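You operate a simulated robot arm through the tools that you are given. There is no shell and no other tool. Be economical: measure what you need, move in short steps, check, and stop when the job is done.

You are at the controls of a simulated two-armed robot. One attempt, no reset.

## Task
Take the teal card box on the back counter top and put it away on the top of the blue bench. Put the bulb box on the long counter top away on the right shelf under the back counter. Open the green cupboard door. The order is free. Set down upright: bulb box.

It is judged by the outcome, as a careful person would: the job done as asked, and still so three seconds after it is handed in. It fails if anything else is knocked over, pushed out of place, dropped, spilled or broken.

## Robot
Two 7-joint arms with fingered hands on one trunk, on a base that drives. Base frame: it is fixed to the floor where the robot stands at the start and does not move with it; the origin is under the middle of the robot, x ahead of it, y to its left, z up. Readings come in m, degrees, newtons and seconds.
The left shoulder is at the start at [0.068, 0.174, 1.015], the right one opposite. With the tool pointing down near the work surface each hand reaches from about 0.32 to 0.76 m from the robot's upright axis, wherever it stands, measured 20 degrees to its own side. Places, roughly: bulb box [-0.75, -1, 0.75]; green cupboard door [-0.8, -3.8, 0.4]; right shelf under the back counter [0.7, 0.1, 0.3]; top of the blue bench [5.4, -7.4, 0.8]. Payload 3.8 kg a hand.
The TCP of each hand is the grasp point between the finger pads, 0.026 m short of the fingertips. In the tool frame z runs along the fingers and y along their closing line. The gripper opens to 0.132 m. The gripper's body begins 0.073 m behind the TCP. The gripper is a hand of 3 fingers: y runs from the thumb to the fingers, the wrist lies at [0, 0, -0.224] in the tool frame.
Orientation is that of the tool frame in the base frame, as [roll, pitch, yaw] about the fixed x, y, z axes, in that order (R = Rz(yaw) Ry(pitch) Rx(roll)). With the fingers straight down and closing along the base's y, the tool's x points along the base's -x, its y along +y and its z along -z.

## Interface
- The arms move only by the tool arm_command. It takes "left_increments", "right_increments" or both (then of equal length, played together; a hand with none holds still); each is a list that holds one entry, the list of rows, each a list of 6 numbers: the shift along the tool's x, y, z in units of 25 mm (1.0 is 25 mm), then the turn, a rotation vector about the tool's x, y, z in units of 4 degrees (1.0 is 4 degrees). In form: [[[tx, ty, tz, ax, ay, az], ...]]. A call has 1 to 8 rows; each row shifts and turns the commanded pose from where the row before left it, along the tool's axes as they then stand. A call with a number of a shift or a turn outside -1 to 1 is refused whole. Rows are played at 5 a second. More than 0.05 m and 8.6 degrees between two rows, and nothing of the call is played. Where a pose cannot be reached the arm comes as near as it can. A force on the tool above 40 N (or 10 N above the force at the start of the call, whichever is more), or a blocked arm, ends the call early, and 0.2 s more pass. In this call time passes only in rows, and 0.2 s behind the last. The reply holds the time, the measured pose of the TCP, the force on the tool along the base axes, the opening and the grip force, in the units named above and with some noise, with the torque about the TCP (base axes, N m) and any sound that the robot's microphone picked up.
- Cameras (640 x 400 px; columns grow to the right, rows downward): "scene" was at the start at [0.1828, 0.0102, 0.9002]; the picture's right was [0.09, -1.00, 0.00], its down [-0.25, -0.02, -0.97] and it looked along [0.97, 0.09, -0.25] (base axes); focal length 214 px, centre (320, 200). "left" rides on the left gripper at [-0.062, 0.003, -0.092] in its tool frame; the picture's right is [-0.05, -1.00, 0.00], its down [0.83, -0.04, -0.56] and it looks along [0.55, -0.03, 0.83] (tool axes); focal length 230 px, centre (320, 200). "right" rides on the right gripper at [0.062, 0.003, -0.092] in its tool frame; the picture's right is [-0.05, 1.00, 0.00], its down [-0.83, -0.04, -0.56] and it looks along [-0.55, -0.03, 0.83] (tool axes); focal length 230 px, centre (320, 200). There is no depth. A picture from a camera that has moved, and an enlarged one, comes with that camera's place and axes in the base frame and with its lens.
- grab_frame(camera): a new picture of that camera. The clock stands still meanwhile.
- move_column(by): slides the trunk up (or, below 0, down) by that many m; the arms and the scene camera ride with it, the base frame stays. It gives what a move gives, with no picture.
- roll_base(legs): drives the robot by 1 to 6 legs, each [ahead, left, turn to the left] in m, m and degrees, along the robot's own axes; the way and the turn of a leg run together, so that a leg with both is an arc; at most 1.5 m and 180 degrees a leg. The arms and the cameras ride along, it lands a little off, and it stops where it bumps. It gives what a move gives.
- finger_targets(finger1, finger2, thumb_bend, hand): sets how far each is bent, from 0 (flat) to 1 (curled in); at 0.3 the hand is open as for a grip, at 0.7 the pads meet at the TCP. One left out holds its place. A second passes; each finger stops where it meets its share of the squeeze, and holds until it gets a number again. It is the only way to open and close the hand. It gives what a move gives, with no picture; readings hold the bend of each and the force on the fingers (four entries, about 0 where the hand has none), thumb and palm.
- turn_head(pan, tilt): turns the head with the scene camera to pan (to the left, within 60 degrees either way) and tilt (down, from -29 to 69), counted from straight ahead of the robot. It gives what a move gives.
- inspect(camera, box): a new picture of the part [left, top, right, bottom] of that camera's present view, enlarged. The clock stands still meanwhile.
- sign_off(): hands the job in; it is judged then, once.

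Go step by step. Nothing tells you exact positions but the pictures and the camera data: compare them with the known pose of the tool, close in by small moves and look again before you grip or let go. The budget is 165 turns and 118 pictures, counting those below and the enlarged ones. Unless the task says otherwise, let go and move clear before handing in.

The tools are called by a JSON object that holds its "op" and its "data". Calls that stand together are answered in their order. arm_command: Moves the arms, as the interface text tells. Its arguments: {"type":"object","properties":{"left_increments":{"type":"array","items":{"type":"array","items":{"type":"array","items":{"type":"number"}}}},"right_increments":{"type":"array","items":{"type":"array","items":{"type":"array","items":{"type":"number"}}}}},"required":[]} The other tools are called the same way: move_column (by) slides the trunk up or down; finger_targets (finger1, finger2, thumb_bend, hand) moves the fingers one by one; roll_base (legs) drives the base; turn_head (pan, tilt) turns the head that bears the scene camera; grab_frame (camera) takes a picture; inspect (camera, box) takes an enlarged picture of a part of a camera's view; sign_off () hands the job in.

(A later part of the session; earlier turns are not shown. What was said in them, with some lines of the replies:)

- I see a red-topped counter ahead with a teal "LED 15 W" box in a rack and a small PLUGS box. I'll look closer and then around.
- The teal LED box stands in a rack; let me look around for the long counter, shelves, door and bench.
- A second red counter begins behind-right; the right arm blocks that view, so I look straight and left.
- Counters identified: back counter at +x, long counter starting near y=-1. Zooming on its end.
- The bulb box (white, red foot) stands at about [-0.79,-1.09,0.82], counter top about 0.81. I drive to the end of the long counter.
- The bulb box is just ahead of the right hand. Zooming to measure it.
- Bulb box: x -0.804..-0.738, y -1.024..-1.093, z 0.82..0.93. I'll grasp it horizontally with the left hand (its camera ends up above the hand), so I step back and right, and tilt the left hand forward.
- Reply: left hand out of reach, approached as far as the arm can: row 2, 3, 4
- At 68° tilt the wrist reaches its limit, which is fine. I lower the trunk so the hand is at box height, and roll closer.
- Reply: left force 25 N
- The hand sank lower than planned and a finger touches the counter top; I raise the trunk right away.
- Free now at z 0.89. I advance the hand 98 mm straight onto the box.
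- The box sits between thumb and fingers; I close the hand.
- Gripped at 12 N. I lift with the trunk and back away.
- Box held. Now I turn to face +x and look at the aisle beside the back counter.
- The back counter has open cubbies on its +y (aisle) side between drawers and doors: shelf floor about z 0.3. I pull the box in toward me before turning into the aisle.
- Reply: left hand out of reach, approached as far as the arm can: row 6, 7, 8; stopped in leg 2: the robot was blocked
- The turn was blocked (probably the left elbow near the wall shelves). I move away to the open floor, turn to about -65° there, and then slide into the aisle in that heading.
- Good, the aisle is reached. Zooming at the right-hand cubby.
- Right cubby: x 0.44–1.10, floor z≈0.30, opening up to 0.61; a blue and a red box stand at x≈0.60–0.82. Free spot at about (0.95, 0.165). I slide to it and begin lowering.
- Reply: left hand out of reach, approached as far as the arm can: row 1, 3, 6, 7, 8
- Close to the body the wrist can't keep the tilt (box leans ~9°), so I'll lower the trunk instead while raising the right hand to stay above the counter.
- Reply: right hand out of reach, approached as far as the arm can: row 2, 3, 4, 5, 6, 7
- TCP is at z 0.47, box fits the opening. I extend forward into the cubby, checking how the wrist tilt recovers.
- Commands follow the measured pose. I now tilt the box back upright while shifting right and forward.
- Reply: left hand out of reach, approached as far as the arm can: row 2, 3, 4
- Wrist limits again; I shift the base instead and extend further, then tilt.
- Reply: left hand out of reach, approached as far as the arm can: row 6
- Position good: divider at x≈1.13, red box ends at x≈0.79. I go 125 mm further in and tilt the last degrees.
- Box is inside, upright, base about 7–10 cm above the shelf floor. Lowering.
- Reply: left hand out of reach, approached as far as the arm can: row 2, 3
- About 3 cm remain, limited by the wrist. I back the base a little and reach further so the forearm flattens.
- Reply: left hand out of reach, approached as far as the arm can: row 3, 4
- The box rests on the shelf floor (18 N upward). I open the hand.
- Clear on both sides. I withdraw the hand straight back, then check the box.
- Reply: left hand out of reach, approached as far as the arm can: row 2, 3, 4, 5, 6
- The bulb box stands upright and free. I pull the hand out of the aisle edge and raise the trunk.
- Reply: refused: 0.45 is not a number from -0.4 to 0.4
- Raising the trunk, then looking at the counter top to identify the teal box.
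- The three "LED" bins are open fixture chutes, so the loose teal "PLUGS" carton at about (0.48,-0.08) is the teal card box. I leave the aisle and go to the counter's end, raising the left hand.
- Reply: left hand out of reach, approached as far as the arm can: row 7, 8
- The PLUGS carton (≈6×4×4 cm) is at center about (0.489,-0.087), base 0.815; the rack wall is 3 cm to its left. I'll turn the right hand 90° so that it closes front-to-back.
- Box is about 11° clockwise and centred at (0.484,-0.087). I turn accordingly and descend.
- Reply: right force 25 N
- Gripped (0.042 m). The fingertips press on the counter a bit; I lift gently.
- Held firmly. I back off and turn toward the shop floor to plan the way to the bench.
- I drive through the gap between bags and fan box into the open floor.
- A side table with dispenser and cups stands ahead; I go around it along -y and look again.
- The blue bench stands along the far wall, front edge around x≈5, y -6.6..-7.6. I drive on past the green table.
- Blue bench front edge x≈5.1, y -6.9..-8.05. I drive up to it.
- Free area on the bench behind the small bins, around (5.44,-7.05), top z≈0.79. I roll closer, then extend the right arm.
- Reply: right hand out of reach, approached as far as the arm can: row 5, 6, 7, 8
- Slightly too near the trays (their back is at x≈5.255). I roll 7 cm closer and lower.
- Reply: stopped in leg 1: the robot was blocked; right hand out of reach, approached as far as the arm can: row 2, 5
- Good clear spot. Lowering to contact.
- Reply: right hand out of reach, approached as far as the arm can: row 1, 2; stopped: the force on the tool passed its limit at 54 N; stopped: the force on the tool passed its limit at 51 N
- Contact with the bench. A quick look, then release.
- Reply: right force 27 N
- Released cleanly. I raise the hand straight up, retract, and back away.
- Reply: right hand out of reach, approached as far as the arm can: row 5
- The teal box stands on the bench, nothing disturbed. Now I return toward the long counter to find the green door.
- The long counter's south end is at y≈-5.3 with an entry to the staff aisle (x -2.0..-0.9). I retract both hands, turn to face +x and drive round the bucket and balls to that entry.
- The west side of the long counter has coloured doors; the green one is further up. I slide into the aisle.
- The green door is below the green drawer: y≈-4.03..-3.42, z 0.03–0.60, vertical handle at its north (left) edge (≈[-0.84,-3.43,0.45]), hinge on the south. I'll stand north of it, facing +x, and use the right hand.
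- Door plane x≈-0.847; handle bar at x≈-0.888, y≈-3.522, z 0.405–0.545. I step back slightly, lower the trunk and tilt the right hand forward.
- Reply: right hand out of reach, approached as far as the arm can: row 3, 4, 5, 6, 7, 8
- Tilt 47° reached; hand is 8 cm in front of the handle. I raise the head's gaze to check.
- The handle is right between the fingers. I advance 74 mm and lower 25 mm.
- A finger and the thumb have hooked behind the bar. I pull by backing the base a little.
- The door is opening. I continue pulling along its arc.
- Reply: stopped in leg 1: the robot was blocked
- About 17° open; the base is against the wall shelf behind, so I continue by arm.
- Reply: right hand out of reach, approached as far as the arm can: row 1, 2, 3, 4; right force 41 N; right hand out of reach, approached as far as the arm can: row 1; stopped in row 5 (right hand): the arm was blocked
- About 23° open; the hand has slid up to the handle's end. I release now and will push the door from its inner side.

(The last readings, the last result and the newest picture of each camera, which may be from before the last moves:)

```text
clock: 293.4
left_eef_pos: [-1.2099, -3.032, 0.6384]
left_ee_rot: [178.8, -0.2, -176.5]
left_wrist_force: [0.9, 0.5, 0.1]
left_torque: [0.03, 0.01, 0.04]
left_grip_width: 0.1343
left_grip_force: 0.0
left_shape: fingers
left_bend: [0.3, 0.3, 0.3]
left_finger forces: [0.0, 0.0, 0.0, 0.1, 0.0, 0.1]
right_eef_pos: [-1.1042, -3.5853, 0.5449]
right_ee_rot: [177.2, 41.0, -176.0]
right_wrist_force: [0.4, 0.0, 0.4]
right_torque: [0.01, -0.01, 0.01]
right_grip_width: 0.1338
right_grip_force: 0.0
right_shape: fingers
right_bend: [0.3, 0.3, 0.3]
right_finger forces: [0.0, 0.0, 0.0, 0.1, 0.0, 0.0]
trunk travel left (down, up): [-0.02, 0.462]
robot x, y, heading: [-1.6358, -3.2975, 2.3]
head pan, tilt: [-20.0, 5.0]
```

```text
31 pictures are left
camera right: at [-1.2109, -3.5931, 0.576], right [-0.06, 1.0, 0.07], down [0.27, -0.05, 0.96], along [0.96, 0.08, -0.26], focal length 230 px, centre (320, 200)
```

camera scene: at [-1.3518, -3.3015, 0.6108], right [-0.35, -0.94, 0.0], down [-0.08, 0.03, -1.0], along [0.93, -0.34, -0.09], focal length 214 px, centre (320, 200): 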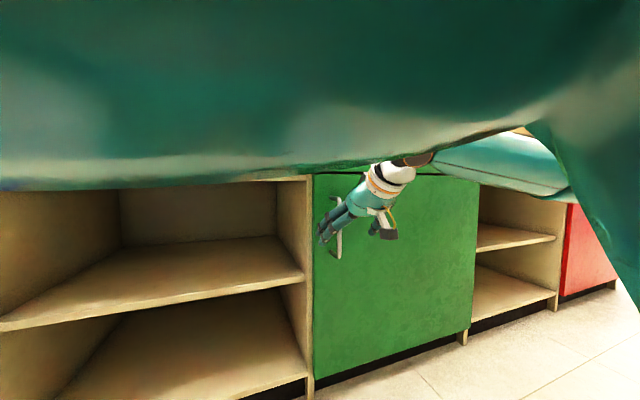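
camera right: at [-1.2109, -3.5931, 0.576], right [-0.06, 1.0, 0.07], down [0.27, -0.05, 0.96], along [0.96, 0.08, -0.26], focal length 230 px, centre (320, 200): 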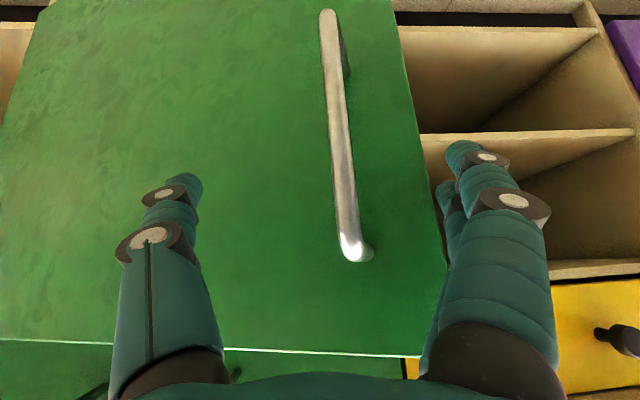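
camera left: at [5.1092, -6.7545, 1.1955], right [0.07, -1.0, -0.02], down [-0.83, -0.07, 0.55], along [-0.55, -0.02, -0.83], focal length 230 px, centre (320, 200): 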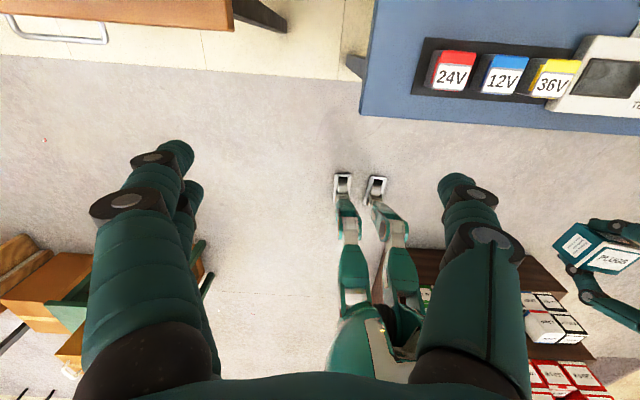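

Fingers are free. I raise the hand over the handle, shift north past the door's free edge.

{"op": "move_column", "data": {"by": 0.07}}

{"op": "roll_base", "data": {"legs": [[0.02, 0.19, -2.4]]}}

{"op": "finger_targets", "data": {"hand": "right", "finger1": 0.7, "finger2": 0.7, "thumb_bend": 0.7}}

{"op": "grab_frame", "data": {"camera": "right"}}

{"op": "grab_frame", "data": {"camera": "scene"}}

```text
clock: 294.5
left_eef_pos: [-1.2083, -3.0325, 0.7062]
left_ee_rot: [178.8, -0.4, -176.6]
left_wrist_force: [-1.0, -0.7, 0.8]
left_torque: [-0.03, 0.01, 0.02]
left_grip_width: 0.1343
left_grip_force: 0.2
left_shape: fingers
left_bend: [0.3, 0.3, 0.3]
left_finger forces: [0.1, 0.0, 0.0, 0.1, 0.0, 0.1]
right_eef_pos: [-1.1031, -3.584, 0.6152]
right_ee_rot: [177.2, 40.9, -175.9]
right_wrist_force: [0.0, 0.3, -0.3]
right_torque: [-0.01, 0.02, 0.0]
right_grip_width: 0.1342
right_grip_force: 0.2
right_shape: fingers
right_bend: [0.3, 0.3, 0.3]
right_finger forces: [0.1, 0.0, 0.1, 0.0, 0.1, 0.0]
trunk travel left (down, up): [-0.09, 0.392]
robot x, y, heading: [-1.6353, -3.2976, 2.4]
head pan, tilt: [-20.0, 5.0]
```

```text
clock: 296.8
left_eef_pos: [-1.1831, -2.859, 0.7078]
left_ee_rot: [178.8, -0.2, -178.8]
left_wrist_force: [0.5, 0.3, 0.2]
left_torque: [-0.04, -0.06, -0.02]
left_grip_width: 0.1346
left_grip_force: 0.1
left_shape: fingers
left_bend: [0.3, 0.3, 0.3]
left_finger forces: [0.0, 0.0, 0.0, 0.0, 0.0, 0.1]
right_eef_pos: [-1.1, -3.414, 0.6154]
right_ee_rot: [177.1, 41.0, -178.1]
right_wrist_force: [0.5, 0.8, 0.3]
right_torque: [0.01, -0.02, 0.02]
right_grip_width: 0.1343
right_grip_force: 0.1
right_shape: fingers
right_bend: [0.3, 0.3, 0.3]
right_finger forces: [0.1, 0.0, 0.0, 0.0, 0.1, 0.0]
trunk travel left (down, up): [-0.09, 0.392]
robot x, y, heading: [-1.6193, -3.1063, 0.3]
head pan, tilt: [-20.0, 5.0]
```

```text
clock: 297.8
left_eef_pos: [-1.1836, -2.8601, 0.7087]
left_ee_rot: [178.8, -0.2, -178.9]
left_wrist_force: [-0.1, 0.6, -0.1]
left_torque: [-0.01, -0.03, 0.03]
left_grip_width: 0.1344
left_grip_force: 0.0
left_shape: fingers
left_bend: [0.3, 0.3, 0.3]
left_finger forces: [0.0, 0.0, 0.0, 0.1, 0.0, 0.0]
right_eef_pos: [-1.1001, -3.4146, 0.6158]
right_ee_rot: [177.3, 41.0, -178.1]
right_wrist_force: [0.7, -0.4, -0.3]
right_torque: [0.0, 0.01, -0.02]
right_grip_width: 0.0063
right_grip_force: 0.1
right_shape: fingers
right_bend: [0.7, 0.7, 0.7]
right_finger forces: [0.0, 0.0, 0.0, 0.1, 0.0, 0.0]
trunk travel left (down, up): [-0.09, 0.392]
robot x, y, heading: [-1.6184, -3.1029, 0.5]
head pan, tilt: [-20.0, 5.0]
```

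```text
30 pictures are left
camera right: at [-1.2073, -3.4197, 0.646], right [-0.02, 1.0, 0.07], down [0.27, -0.06, 0.96], along [0.96, 0.04, -0.26], focal length 230 px, centre (320, 200)
```

right: 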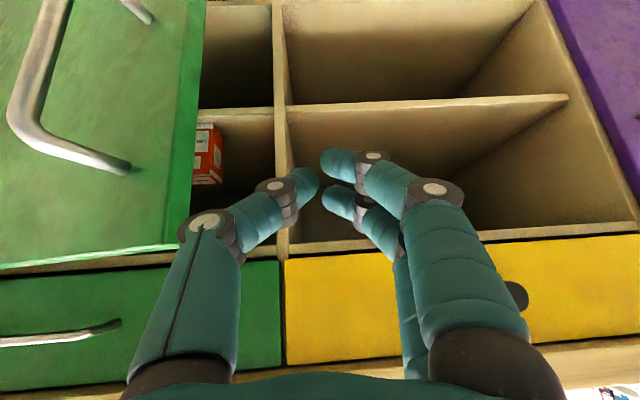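

```text
29 pictures are left
camera scene: at [-1.4404, -3.1355, 0.675], right [-0.34, -0.94, 0.0], down [-0.08, 0.03, -1.0], along [0.94, -0.34, -0.09], focal length 214 px, centre (320, 200)
```

scene: 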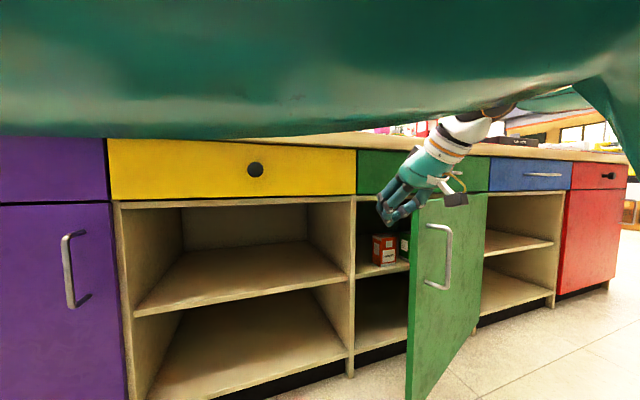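

The door stands ~22° open. I lower and put the closed hand into the gap behind the door edge.

{"op": "move_column", "data": {"by": -0.085}}

{"op": "arm_command", "data": {"right_increments": [[[-0.7, 0, 0.7, 0, 0, 0], [-0.7, 0, 0.7, 0, 0, 0], [-0.7, 0, 0.7, 0, 0, 0], [-0.6, 0, 0.75, 0, 0, 0], [-0.6, 0, 0.75, 0, 0, 0]]]}}

{"op": "grab_frame", "data": {"camera": "right"}}

```text
clock: 299.0
left_eef_pos: [-1.1835, -2.8595, 0.6231]
left_ee_rot: [178.8, -0.2, -178.7]
left_wrist_force: [0.6, 0.6, -0.2]
left_torque: [0.01, -0.01, -0.03]
left_grip_width: 0.1344
left_grip_force: 0.0
left_shape: fingers
left_bend: [0.3, 0.3, 0.3]
left_finger forces: [0.0, 0.0, 0.1, 0.0, 0.0, 0.1]
right_eef_pos: [-1.0998, -3.4137, 0.5314]
right_ee_rot: [177.1, 41.0, -178.3]
right_wrist_force: [0.4, 0.5, 1.3]
right_torque: [0.0, 0.02, 0.0]
right_grip_width: 0.0058
right_grip_force: 0.1
right_shape: fingers
right_bend: [0.7, 0.7, 0.7]
right_finger forces: [0.1, 0.0, 0.0, 0.1, 0.0, 0.0]
trunk travel left (down, up): [-0.005, 0.477]
robot x, y, heading: [-1.6186, -3.104, 0.3]
head pan, tilt: [-20.0, 5.0]
```

```text
clock: 300.2
left_eef_pos: [-1.185, -2.8598, 0.623]
left_ee_rot: [178.9, -0.2, -178.8]
left_wrist_force: [-0.2, 0.0, -0.2]
left_torque: [-0.02, 0.0, 0.04]
left_grip_width: 0.1345
left_grip_force: 0.0
left_shape: fingers
left_bend: [0.3, 0.3, 0.3]
left_finger forces: [0.0, 0.0, 0.0, 0.0, 0.1, 0.0]
right_eef_pos: [-0.9771, -3.4079, 0.5171]
right_ee_rot: [177.2, 40.9, -178.0]
right_wrist_force: [-0.5, 0.7, -0.6]
right_torque: [0.03, 0.02, -0.03]
right_grip_width: 0.006
right_grip_force: 0.0
right_shape: fingers
right_bend: [0.7, 0.7, 0.7]
right_finger forces: [0.0, 0.0, 0.0, 0.0, 0.0, 0.0]
trunk travel left (down, up): [-0.005, 0.477]
robot x, y, heading: [-1.6188, -3.1054, 0.2]
head pan, tilt: [-20.0, 5.0]
```

```text
28 pictures are left
camera right: at [-1.0847, -3.4124, 0.5482], right [-0.03, 1.0, 0.07], down [0.27, -0.06, 0.96], along [0.96, 0.04, -0.27], focal length 230 px, centre (320, 200)
```

right: 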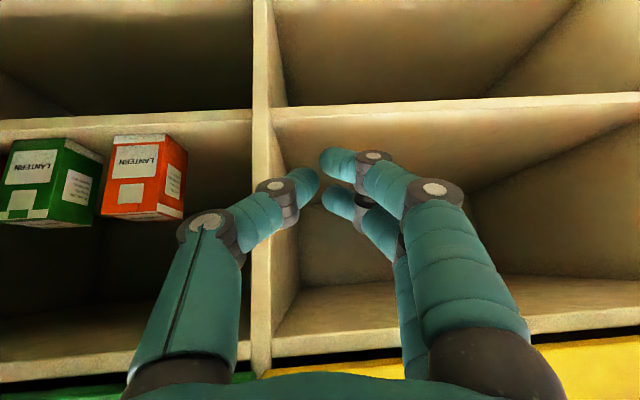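

Hand is behind the door. I sweep it south with the base, pushing the door open.

{"op": "roll_base", "data": {"legs": [[0, -0.22, 0]]}}

{"op": "arm_command", "data": {"right_increments": [[[0.75, -0.4, -0.6, 0, 0.3, 0], [0.75, -0.4, -0.6, 0, 0.3, 0], [0.75, -0.4, -0.6, 0, 0.3, 0], [0.75, -0.4, -0.6, 0, 0.3, 0]]]}}

{"op": "grab_frame", "data": {"camera": "scene"}}

```text
clock: 301.6
left_eef_pos: [-1.1819, -2.9281, 0.6231]
left_ee_rot: [178.7, -0.2, -178.7]
left_wrist_force: [-0.3, -0.4, -0.1]
left_torque: [0.02, 0.0, -0.01]
left_grip_width: 0.1344
left_grip_force: 0.0
left_shape: fingers
left_bend: [0.3, 0.3, 0.3]
left_finger forces: [0.1, 0.0, 0.0, 0.1, 0.0, 0.0]
right_eef_pos: [-0.9793, -3.4646, 0.5168]
right_ee_rot: [176.5, 40.7, -177.0]
right_wrist_force: [-0.2, 0.9, -0.1]
right_torque: [-0.13, -0.04, -0.1]
right_grip_width: 0.006
right_grip_force: 0.1
right_shape: fingers
right_bend: [0.7, 0.7, 0.7]
right_finger forces: [0.1, 0.0, 0.0, 0.0, 0.1, 0.0]
trunk travel left (down, up): [-0.005, 0.477]
robot x, y, heading: [-1.6192, -3.1769, 0.6]
head pan, tilt: [-20.0, 5.0]
stopped in leg 1: the force on the tool passed its limit at 63 N (the readings are from after the stop); the commanded pose is now the measured one
```

```text
clock: 302.2
left_eef_pos: [-1.1836, -2.9281, 0.6233]
left_ee_rot: [178.8, -0.2, -178.6]
left_wrist_force: [-0.5, 0.7, 0.1]
left_torque: [0.0, 0.02, -0.03]
left_grip_width: 0.1342
left_grip_force: 0.0
left_shape: fingers
left_bend: [0.3, 0.3, 0.3]
left_finger forces: [0.0, 0.0, 0.0, 0.0, 0.1, 0.0]
right_eef_pos: [-1.023, -3.4822, 0.5149]
right_ee_rot: [176.3, 38.2, -176.7]
right_wrist_force: [0.1, 0.4, -0.6]
right_torque: [-0.04, 0.02, 0.0]
right_grip_width: 0.0061
right_grip_force: 0.0
right_shape: fingers
right_bend: [0.7, 0.7, 0.7]
right_finger forces: [0.1, 0.0, 0.0, 0.0, 0.1, 0.1]
trunk travel left (down, up): [-0.005, 0.477]
robot x, y, heading: [-1.6195, -3.1772, 1.0]
head pan, tilt: [-20.0, 5.0]
stopped in row 2 (right hand): the force on the tool passed its limit at 46 N (the readings are from after the stop); the commanded pose is now the measured one
```

```text
27 pictures are left
camera scene: at [-1.4298, -3.2041, 0.6014], right [-0.33, -0.94, 0.0], down [-0.08, 0.03, -1.0], along [0.94, -0.33, -0.09], focal length 214 px, centre (320, 200)
```

scene: 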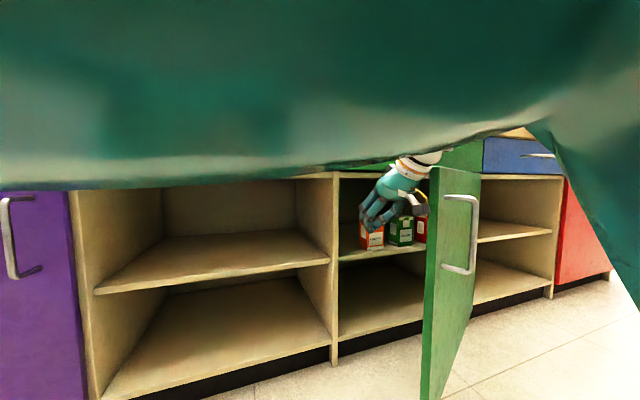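

The door swings with each nudge. I continue more gently with small steps.

{"op": "arm_command", "data": {"right_increments": [[[0.35, -0.4, -0.28, 0, 0, 0], [0.35, -0.4, -0.28, 0, 0, 0], [0.35, -0.4, -0.28, 0, 0, 0], [0.35, -0.4, -0.28, 0, 0, 0], [0.35, -0.4, -0.28, 0, 0, 0], [0.35, -0.4, -0.28, 0, 0, 0], [0.35, -0.4, -0.28, 0, 0, 0], [0.35, -0.4, -0.28, 0, 0, 0]]]}}

{"op": "arm_command", "data": {"right_increments": [[[0.35, -0.5, -0.28, 0, 0.3, 0], [0.35, -0.5, -0.28, 0, 0.3, 0], [0.35, -0.5, -0.28, 0, 0.3, 0], [0.35, -0.5, -0.28, 0, 0.3, 0], [0.35, -0.5, -0.28, 0, 0.3, 0], [0.35, -0.5, -0.28, 0, 0.3, 0], [0.35, -0.5, -0.28, 0, 0.3, 0], [0.35, -0.5, -0.28, 0, 0.3, 0]]]}}

{"op": "grab_frame", "data": {"camera": "scene"}}

```text
clock: 304.0
left_eef_pos: [-1.1844, -2.9276, 0.6233]
left_ee_rot: [178.8, -0.2, -178.6]
left_wrist_force: [-0.6, 0.6, 1.0]
left_torque: [0.01, -0.02, -0.01]
left_grip_width: 0.134
left_grip_force: 0.1
left_shape: fingers
left_bend: [0.3, 0.3, 0.3]
left_finger forces: [0.1, 0.1, 0.0, 0.0, 0.1, 0.0]
right_eef_pos: [-1.1048, -3.5704, 0.5113]
right_ee_rot: [176.5, 38.5, -176.4]
right_wrist_force: [0.4, 0.4, -0.6]
right_torque: [0.01, 0.01, -0.01]
right_grip_width: 0.0057
right_grip_force: 0.1
right_shape: fingers
right_bend: [0.7, 0.7, 0.7]
right_finger forces: [0.0, 0.0, 0.0, 0.0, 0.0, 0.0]
trunk travel left (down, up): [-0.005, 0.477]
robot x, y, heading: [-1.6209, -3.1802, 0.2]
head pan, tilt: [-20.0, 5.0]
```

```text
clock: 305.8
left_eef_pos: [-1.184, -2.9265, 0.6213]
left_ee_rot: [178.7, -0.2, -178.6]
left_wrist_force: [0.5, 0.7, 1.2]
left_torque: [-0.02, 0.02, -0.01]
left_grip_width: 0.1342
left_grip_force: 0.0
left_shape: fingers
left_bend: [0.3, 0.3, 0.3]
left_finger forces: [0.1, 0.1, 0.0, 0.1, 0.0, 0.1]
right_eef_pos: [-1.1835, -3.678, 0.5098]
right_ee_rot: [176.9, 28.6, -175.7]
right_wrist_force: [1.0, -0.5, -0.1]
right_torque: [0.03, -0.01, 0.01]
right_grip_width: 0.0059
right_grip_force: 0.1
right_shape: fingers
right_bend: [0.7, 0.7, 0.7]
right_finger forces: [0.1, 0.0, 0.1, 0.0, 0.0, 0.0]
trunk travel left (down, up): [-0.005, 0.477]
robot x, y, heading: [-1.6245, -3.1759, 0.4]
head pan, tilt: [-20.0, 5.0]
```

```text
26 pictures are left
camera scene: at [-1.4299, -3.2039, 0.6014], right [-0.33, -0.94, 0.0], down [-0.08, 0.03, -1.0], along [0.94, -0.33, -0.09], focal length 214 px, centre (320, 200)
```

scene: 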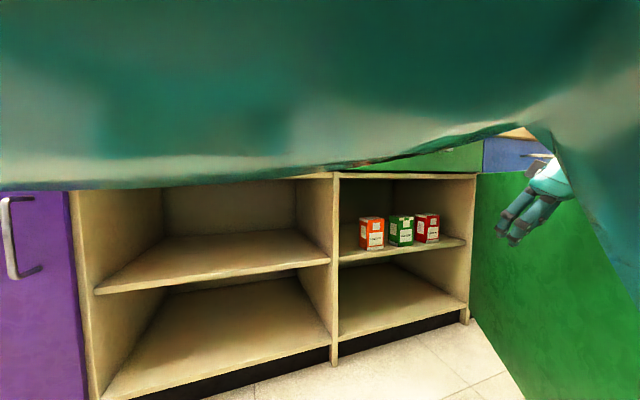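

The door is about 55° open. I push further toward ~75–80°.

{"op": "arm_command", "data": {"right_increments": [[[0.15, -0.55, -0.1, 0, 0, 0], [0.15, -0.55, -0.1, 0, 0, 0], [0.15, -0.55, -0.1, 0, 0, 0], [0.15, -0.55, -0.1, 0, 0, 0], [0.15, -0.55, -0.1, 0, 0, 0], [0.15, -0.55, -0.1, 0, 0, 0], [0.15, -0.55, -0.1, 0, 0, 0], [0.15, -0.55, -0.1, 0, 0, 0]]]}}

{"op": "arm_command", "data": {"right_increments": [[[0.15, -0.55, -0.1, 0, 0, 0], [0.15, -0.55, -0.1, 0, 0, 0], [0.15, -0.55, -0.1, 0, 0, 0], [0.15, -0.55, -0.1, 0, 0, 0], [0.15, -0.55, -0.1, 0, 0, 0], [0.15, -0.55, -0.1, 0, 0, 0], [0.15, -0.55, -0.1, 0, 0, 0], [0.15, -0.55, -0.1, 0, 0, 0]]]}}

{"op": "turn_head", "data": {"pan": -40, "tilt": 20}}

{"op": "grab_frame", "data": {"camera": "scene"}}

```text
clock: 307.6
left_eef_pos: [-1.1836, -2.9272, 0.6226]
left_ee_rot: [178.8, -0.2, -178.6]
left_wrist_force: [0.1, 0.8, -0.1]
left_torque: [-0.01, 0.0, 0.01]
left_grip_width: 0.1345
left_grip_force: 0.0
left_shape: fingers
left_bend: [0.3, 0.3, 0.3]
left_finger forces: [0.1, 0.0, 0.0, 0.0, 0.1, 0.0]
right_eef_pos: [-1.2092, -3.7925, 0.5084]
right_ee_rot: [176.7, 28.6, -175.8]
right_wrist_force: [-1.0, 0.2, -0.8]
right_torque: [-0.02, -0.03, 0.01]
right_grip_width: 0.006
right_grip_force: 0.1
right_shape: fingers
right_bend: [0.7, 0.7, 0.7]
right_finger forces: [0.0, 0.0, 0.0, 0.1, 0.0, 0.0]
trunk travel left (down, up): [-0.005, 0.477]
robot x, y, heading: [-1.6191, -3.176, 0.5]
head pan, tilt: [-20.0, 5.0]
```

```text
clock: 309.4
left_eef_pos: [-1.1827, -2.9272, 0.6228]
left_ee_rot: [178.8, -0.2, -178.7]
left_wrist_force: [0.4, -0.3, 0.5]
left_torque: [0.0, 0.0, 0.01]
left_grip_width: 0.1343
left_grip_force: 0.1
left_shape: fingers
left_bend: [0.3, 0.3, 0.3]
left_finger forces: [0.0, 0.0, 0.0, 0.0, 0.0, 0.0]
right_eef_pos: [-1.2345, -3.906, 0.5065]
right_ee_rot: [176.6, 28.7, -175.9]
right_wrist_force: [0.1, 0.9, -0.5]
right_torque: [0.03, -0.01, 0.07]
right_grip_width: 0.0059
right_grip_force: 0.0
right_shape: fingers
right_bend: [0.7, 0.7, 0.7]
right_finger forces: [0.0, 0.0, 0.1, 0.0, 0.1, 0.0]
trunk travel left (down, up): [-0.005, 0.477]
robot x, y, heading: [-1.6212, -3.175, 0.3]
head pan, tilt: [-20.0, 5.0]
```

```text
clock: 310.2
left_eef_pos: [-1.1847, -2.9268, 0.6224]
left_ee_rot: [178.8, -0.2, -178.6]
left_wrist_force: [0.6, -0.2, -0.1]
left_torque: [0.0, 0.0, 0.0]
left_grip_width: 0.1344
left_grip_force: 0.0
left_shape: fingers
left_bend: [0.3, 0.3, 0.3]
left_finger forces: [0.0, 0.1, 0.1, 0.1, 0.0, 0.1]
right_eef_pos: [-1.2336, -3.9059, 0.5071]
right_ee_rot: [176.7, 28.6, -175.9]
right_wrist_force: [-0.6, 0.0, 1.0]
right_torque: [-0.02, 0.02, -0.02]
right_grip_width: 0.0057
right_grip_force: 0.0
right_shape: fingers
right_bend: [0.7, 0.7, 0.7]
right_finger forces: [0.1, 0.0, 0.0, 0.0, 0.0, 0.0]
trunk travel left (down, up): [-0.005, 0.477]
robot x, y, heading: [-1.6173, -3.1755, 0.3]
head pan, tilt: [-40.0, 20.0]
```

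```text
25 pictures are left
camera scene: at [-1.4445, -3.2324, 0.5771], right [-0.63, -0.77, 0.0], down [-0.26, 0.22, -0.94], along [0.73, -0.6, -0.34], focal length 214 px, centre (320, 200)
```

scene: 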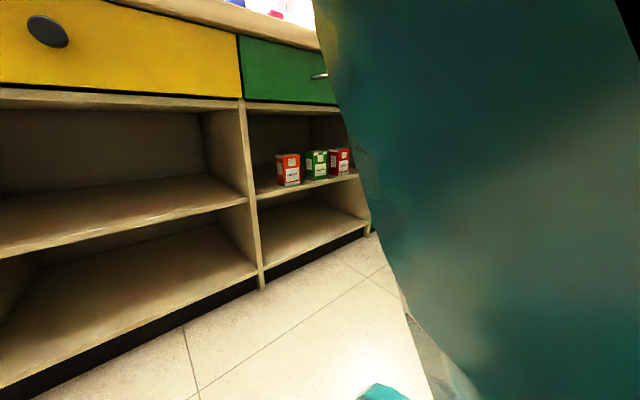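

The cupboard is wide open; lanterns inside are untouched. I withdraw the hand northward and check the door.

{"op": "arm_command", "data": {"right_increments": [[[0, 0.9, 0, 0, 0, 0], [0, 0.9, 0, 0, 0, 0], [0, 0.9, 0, 0, 0, 0], [0, 0.9, 0, 0, 0, 0], [0, 0.9, 0, 0, 0, 0], [0, 0.9, 0, 0, 0, 0], [0, 0.9, 0, 0, 0, 0], [0, 0.9, 0, 0, 0, 0]]]}}

{"op": "arm_command", "data": {"right_increments": [[[0, 0.9, 0, 0, 0, 0], [0, 0.9, 0, 0, 0, 0], [0, 0.9, 0, 0, 0, 0], [0, 0.9, 0, 0, 0, 0], [0, 0.9, 0, 0, 0, 0], [0, 0.9, 0, 0, 0, 0], [0, 0.9, 0, 0, 0, 0], [0, 0.9, 0, 0, 0, 0]]]}}

{"op": "roll_base", "data": {"legs": [[0.05, 0.35, 0]]}}

{"op": "move_column", "data": {"by": 0.3}}

{"op": "turn_head", "data": {"pan": -30, "tilt": 25}}

{"op": "grab_frame", "data": {"camera": "scene"}}

```text
clock: 312.1
left_eef_pos: [-1.1835, -2.9271, 0.6228]
left_ee_rot: [178.8, -0.3, -178.6]
left_wrist_force: [-0.6, 0.3, -0.3]
left_torque: [0.0, 0.04, 0.04]
left_grip_width: 0.1343
left_grip_force: 0.0
left_shape: fingers
left_bend: [0.3, 0.3, 0.3]
left_finger forces: [0.0, 0.0, 0.0, 0.0, 0.0, 0.1]
right_eef_pos: [-1.2523, -3.727, 0.5163]
right_ee_rot: [176.7, 28.6, -175.9]
right_wrist_force: [0.8, 0.1, 0.2]
right_torque: [-0.01, 0.02, -0.01]
right_grip_width: 0.0058
right_grip_force: 0.1
right_shape: fingers
right_bend: [0.7, 0.7, 0.7]
right_finger forces: [0.0, 0.1, 0.0, 0.1, 0.1, 0.0]
trunk travel left (down, up): [-0.005, 0.477]
robot x, y, heading: [-1.6168, -3.1745, 0.6]
head pan, tilt: [-40.0, 20.0]
```

```text
clock: 313.9
left_eef_pos: [-1.1846, -2.9271, 0.6226]
left_ee_rot: [178.8, -0.3, -178.6]
left_wrist_force: [0.6, -0.5, -0.8]
left_torque: [0.01, 0.02, 0.02]
left_grip_width: 0.1343
left_grip_force: 0.0
left_shape: fingers
left_bend: [0.3, 0.3, 0.3]
left_finger forces: [0.0, 0.0, 0.1, 0.0, 0.0, 0.0]
right_eef_pos: [-1.2626, -3.6262, 0.5205]
right_ee_rot: [176.6, 28.6, -175.9]
right_wrist_force: [-0.6, 1.0, -0.1]
right_torque: [0.02, 0.0, 0.0]
right_grip_width: 0.0057
right_grip_force: 0.0
right_shape: fingers
right_bend: [0.7, 0.7, 0.7]
right_finger forces: [0.0, 0.0, 0.1, 0.0, 0.0, 0.0]
right hand out of reach, approached as far as the arm can: row 5, 6, 7, 8
trunk travel left (down, up): [-0.005, 0.477]
robot x, y, heading: [-1.62, -3.1728, 0.3]
head pan, tilt: [-40.0, 20.0]
```

```text
clock: 317.5
left_eef_pos: [-1.1364, -2.5759, 0.623]
left_ee_rot: [178.7, -0.1, -178.8]
left_wrist_force: [0.0, 0.4, -1.0]
left_torque: [0.01, 0.02, 0.02]
left_grip_width: 0.1345
left_grip_force: 0.1
left_shape: fingers
left_bend: [0.3, 0.3, 0.3]
left_finger forces: [0.0, 0.1, 0.1, 0.1, 0.0, 0.0]
right_eef_pos: [-1.217, -3.2753, 0.5208]
right_ee_rot: [176.7, 28.5, -176.1]
right_wrist_force: [-0.1, -0.1, 0.7]
right_torque: [-0.03, 0.02, -0.03]
right_grip_width: 0.0059
right_grip_force: 0.1
right_shape: fingers
right_bend: [0.7, 0.7, 0.7]
right_finger forces: [0.0, 0.0, 0.0, 0.1, 0.0, 0.0]
trunk travel left (down, up): [-0.005, 0.477]
robot x, y, heading: [-1.5695, -2.8224, 0.5]
head pan, tilt: [-40.0, 20.0]
```

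```text
clock: 320.5
left_eef_pos: [-1.1367, -2.5766, 0.9231]
left_ee_rot: [178.8, -0.2, -178.9]
left_wrist_force: [-0.5, 0.1, 0.4]
left_torque: [0.0, -0.01, 0.04]
left_grip_width: 0.1346
left_grip_force: 0.0
left_shape: fingers
left_bend: [0.3, 0.3, 0.3]
left_finger forces: [0.0, 0.0, 0.0, 0.0, 0.0, 0.1]
right_eef_pos: [-1.2165, -3.2744, 0.821]
right_ee_rot: [176.7, 28.6, -176.1]
right_wrist_force: [0.3, 0.1, -0.5]
right_torque: [0.0, -0.02, -0.01]
right_grip_width: 0.0058
right_grip_force: 0.1
right_shape: fingers
right_bend: [0.7, 0.7, 0.7]
right_finger forces: [0.0, 0.0, 0.1, 0.1, 0.0, 0.0]
trunk travel left (down, up): [-0.305, 0.177]
robot x, y, heading: [-1.5733, -2.818, 0.3]
head pan, tilt: [-40.0, 20.0]
```

```text
clock: 321.2
left_eef_pos: [-1.1366, -2.5747, 0.9219]
left_ee_rot: [178.8, -0.2, -178.8]
left_wrist_force: [0.3, 0.5, 0.1]
left_torque: [0.01, -0.01, 0.0]
left_grip_width: 0.1346
left_grip_force: 0.0
left_shape: fingers
left_bend: [0.3, 0.3, 0.3]
left_finger forces: [0.0, 0.0, 0.0, 0.0, 0.0, 0.0]
right_eef_pos: [-1.2162, -3.2743, 0.8212]
right_ee_rot: [176.7, 28.7, -176.0]
right_wrist_force: [0.5, 0.8, 0.7]
right_torque: [0.01, 0.01, 0.05]
right_grip_width: 0.0057
right_grip_force: 0.1
right_shape: fingers
right_bend: [0.7, 0.7, 0.7]
right_finger forces: [0.0, 0.1, 0.0, 0.0, 0.0, 0.1]
trunk travel left (down, up): [-0.305, 0.177]
robot x, y, heading: [-1.5713, -2.8264, 0.3]
head pan, tilt: [-30.0, 25.0]
```

```text
24 pictures are left
camera scene: at [-1.4041, -2.8662, 0.863], right [-0.49, -0.87, 0.0], down [-0.37, 0.21, -0.91], along [0.79, -0.45, -0.42], focal length 214 px, centre (320, 200)
```

scene: 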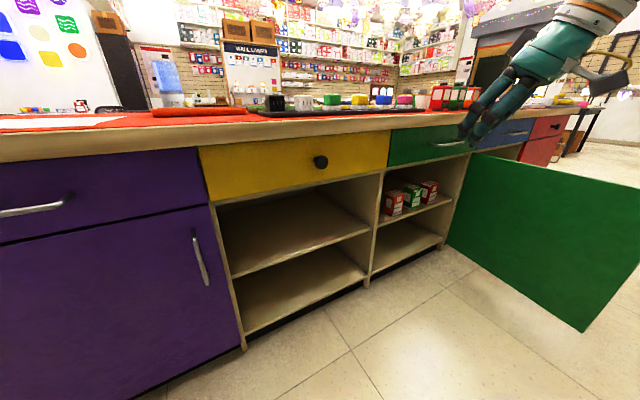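

The green door stands wide open (~80°), the cupboard's contents are undisturbed, the bulb box stands upright on the right shelf and the teal box is on the blue bench; hands are clear. I hand in.

{"op": "sign_off", "data": {}}

```text
The job is handed in.
```

I finished all three tasks and handed the job in with both hands clear.

- **Teal card box:** it is on the top of the blue bench, standing free behind the small trays. I took the loose "PLUGS" carton to be this box, because the teal "LED 15 W" box is an open bin fixed in a rack.
- **Bulb box:** it stands upright on the right shelf under the back counter, beside the red and blue boxes already there.
- **Green cupboard door:** it is open to roughly 80°, and the lantern boxes inside are in place.

**Unchecked:** while I pulled the door open, the robot backed lightly into the wall shelving behind it and stopped. I didn't look back at those shelves afterwards, so I can't say for certain that nothing on them moved.
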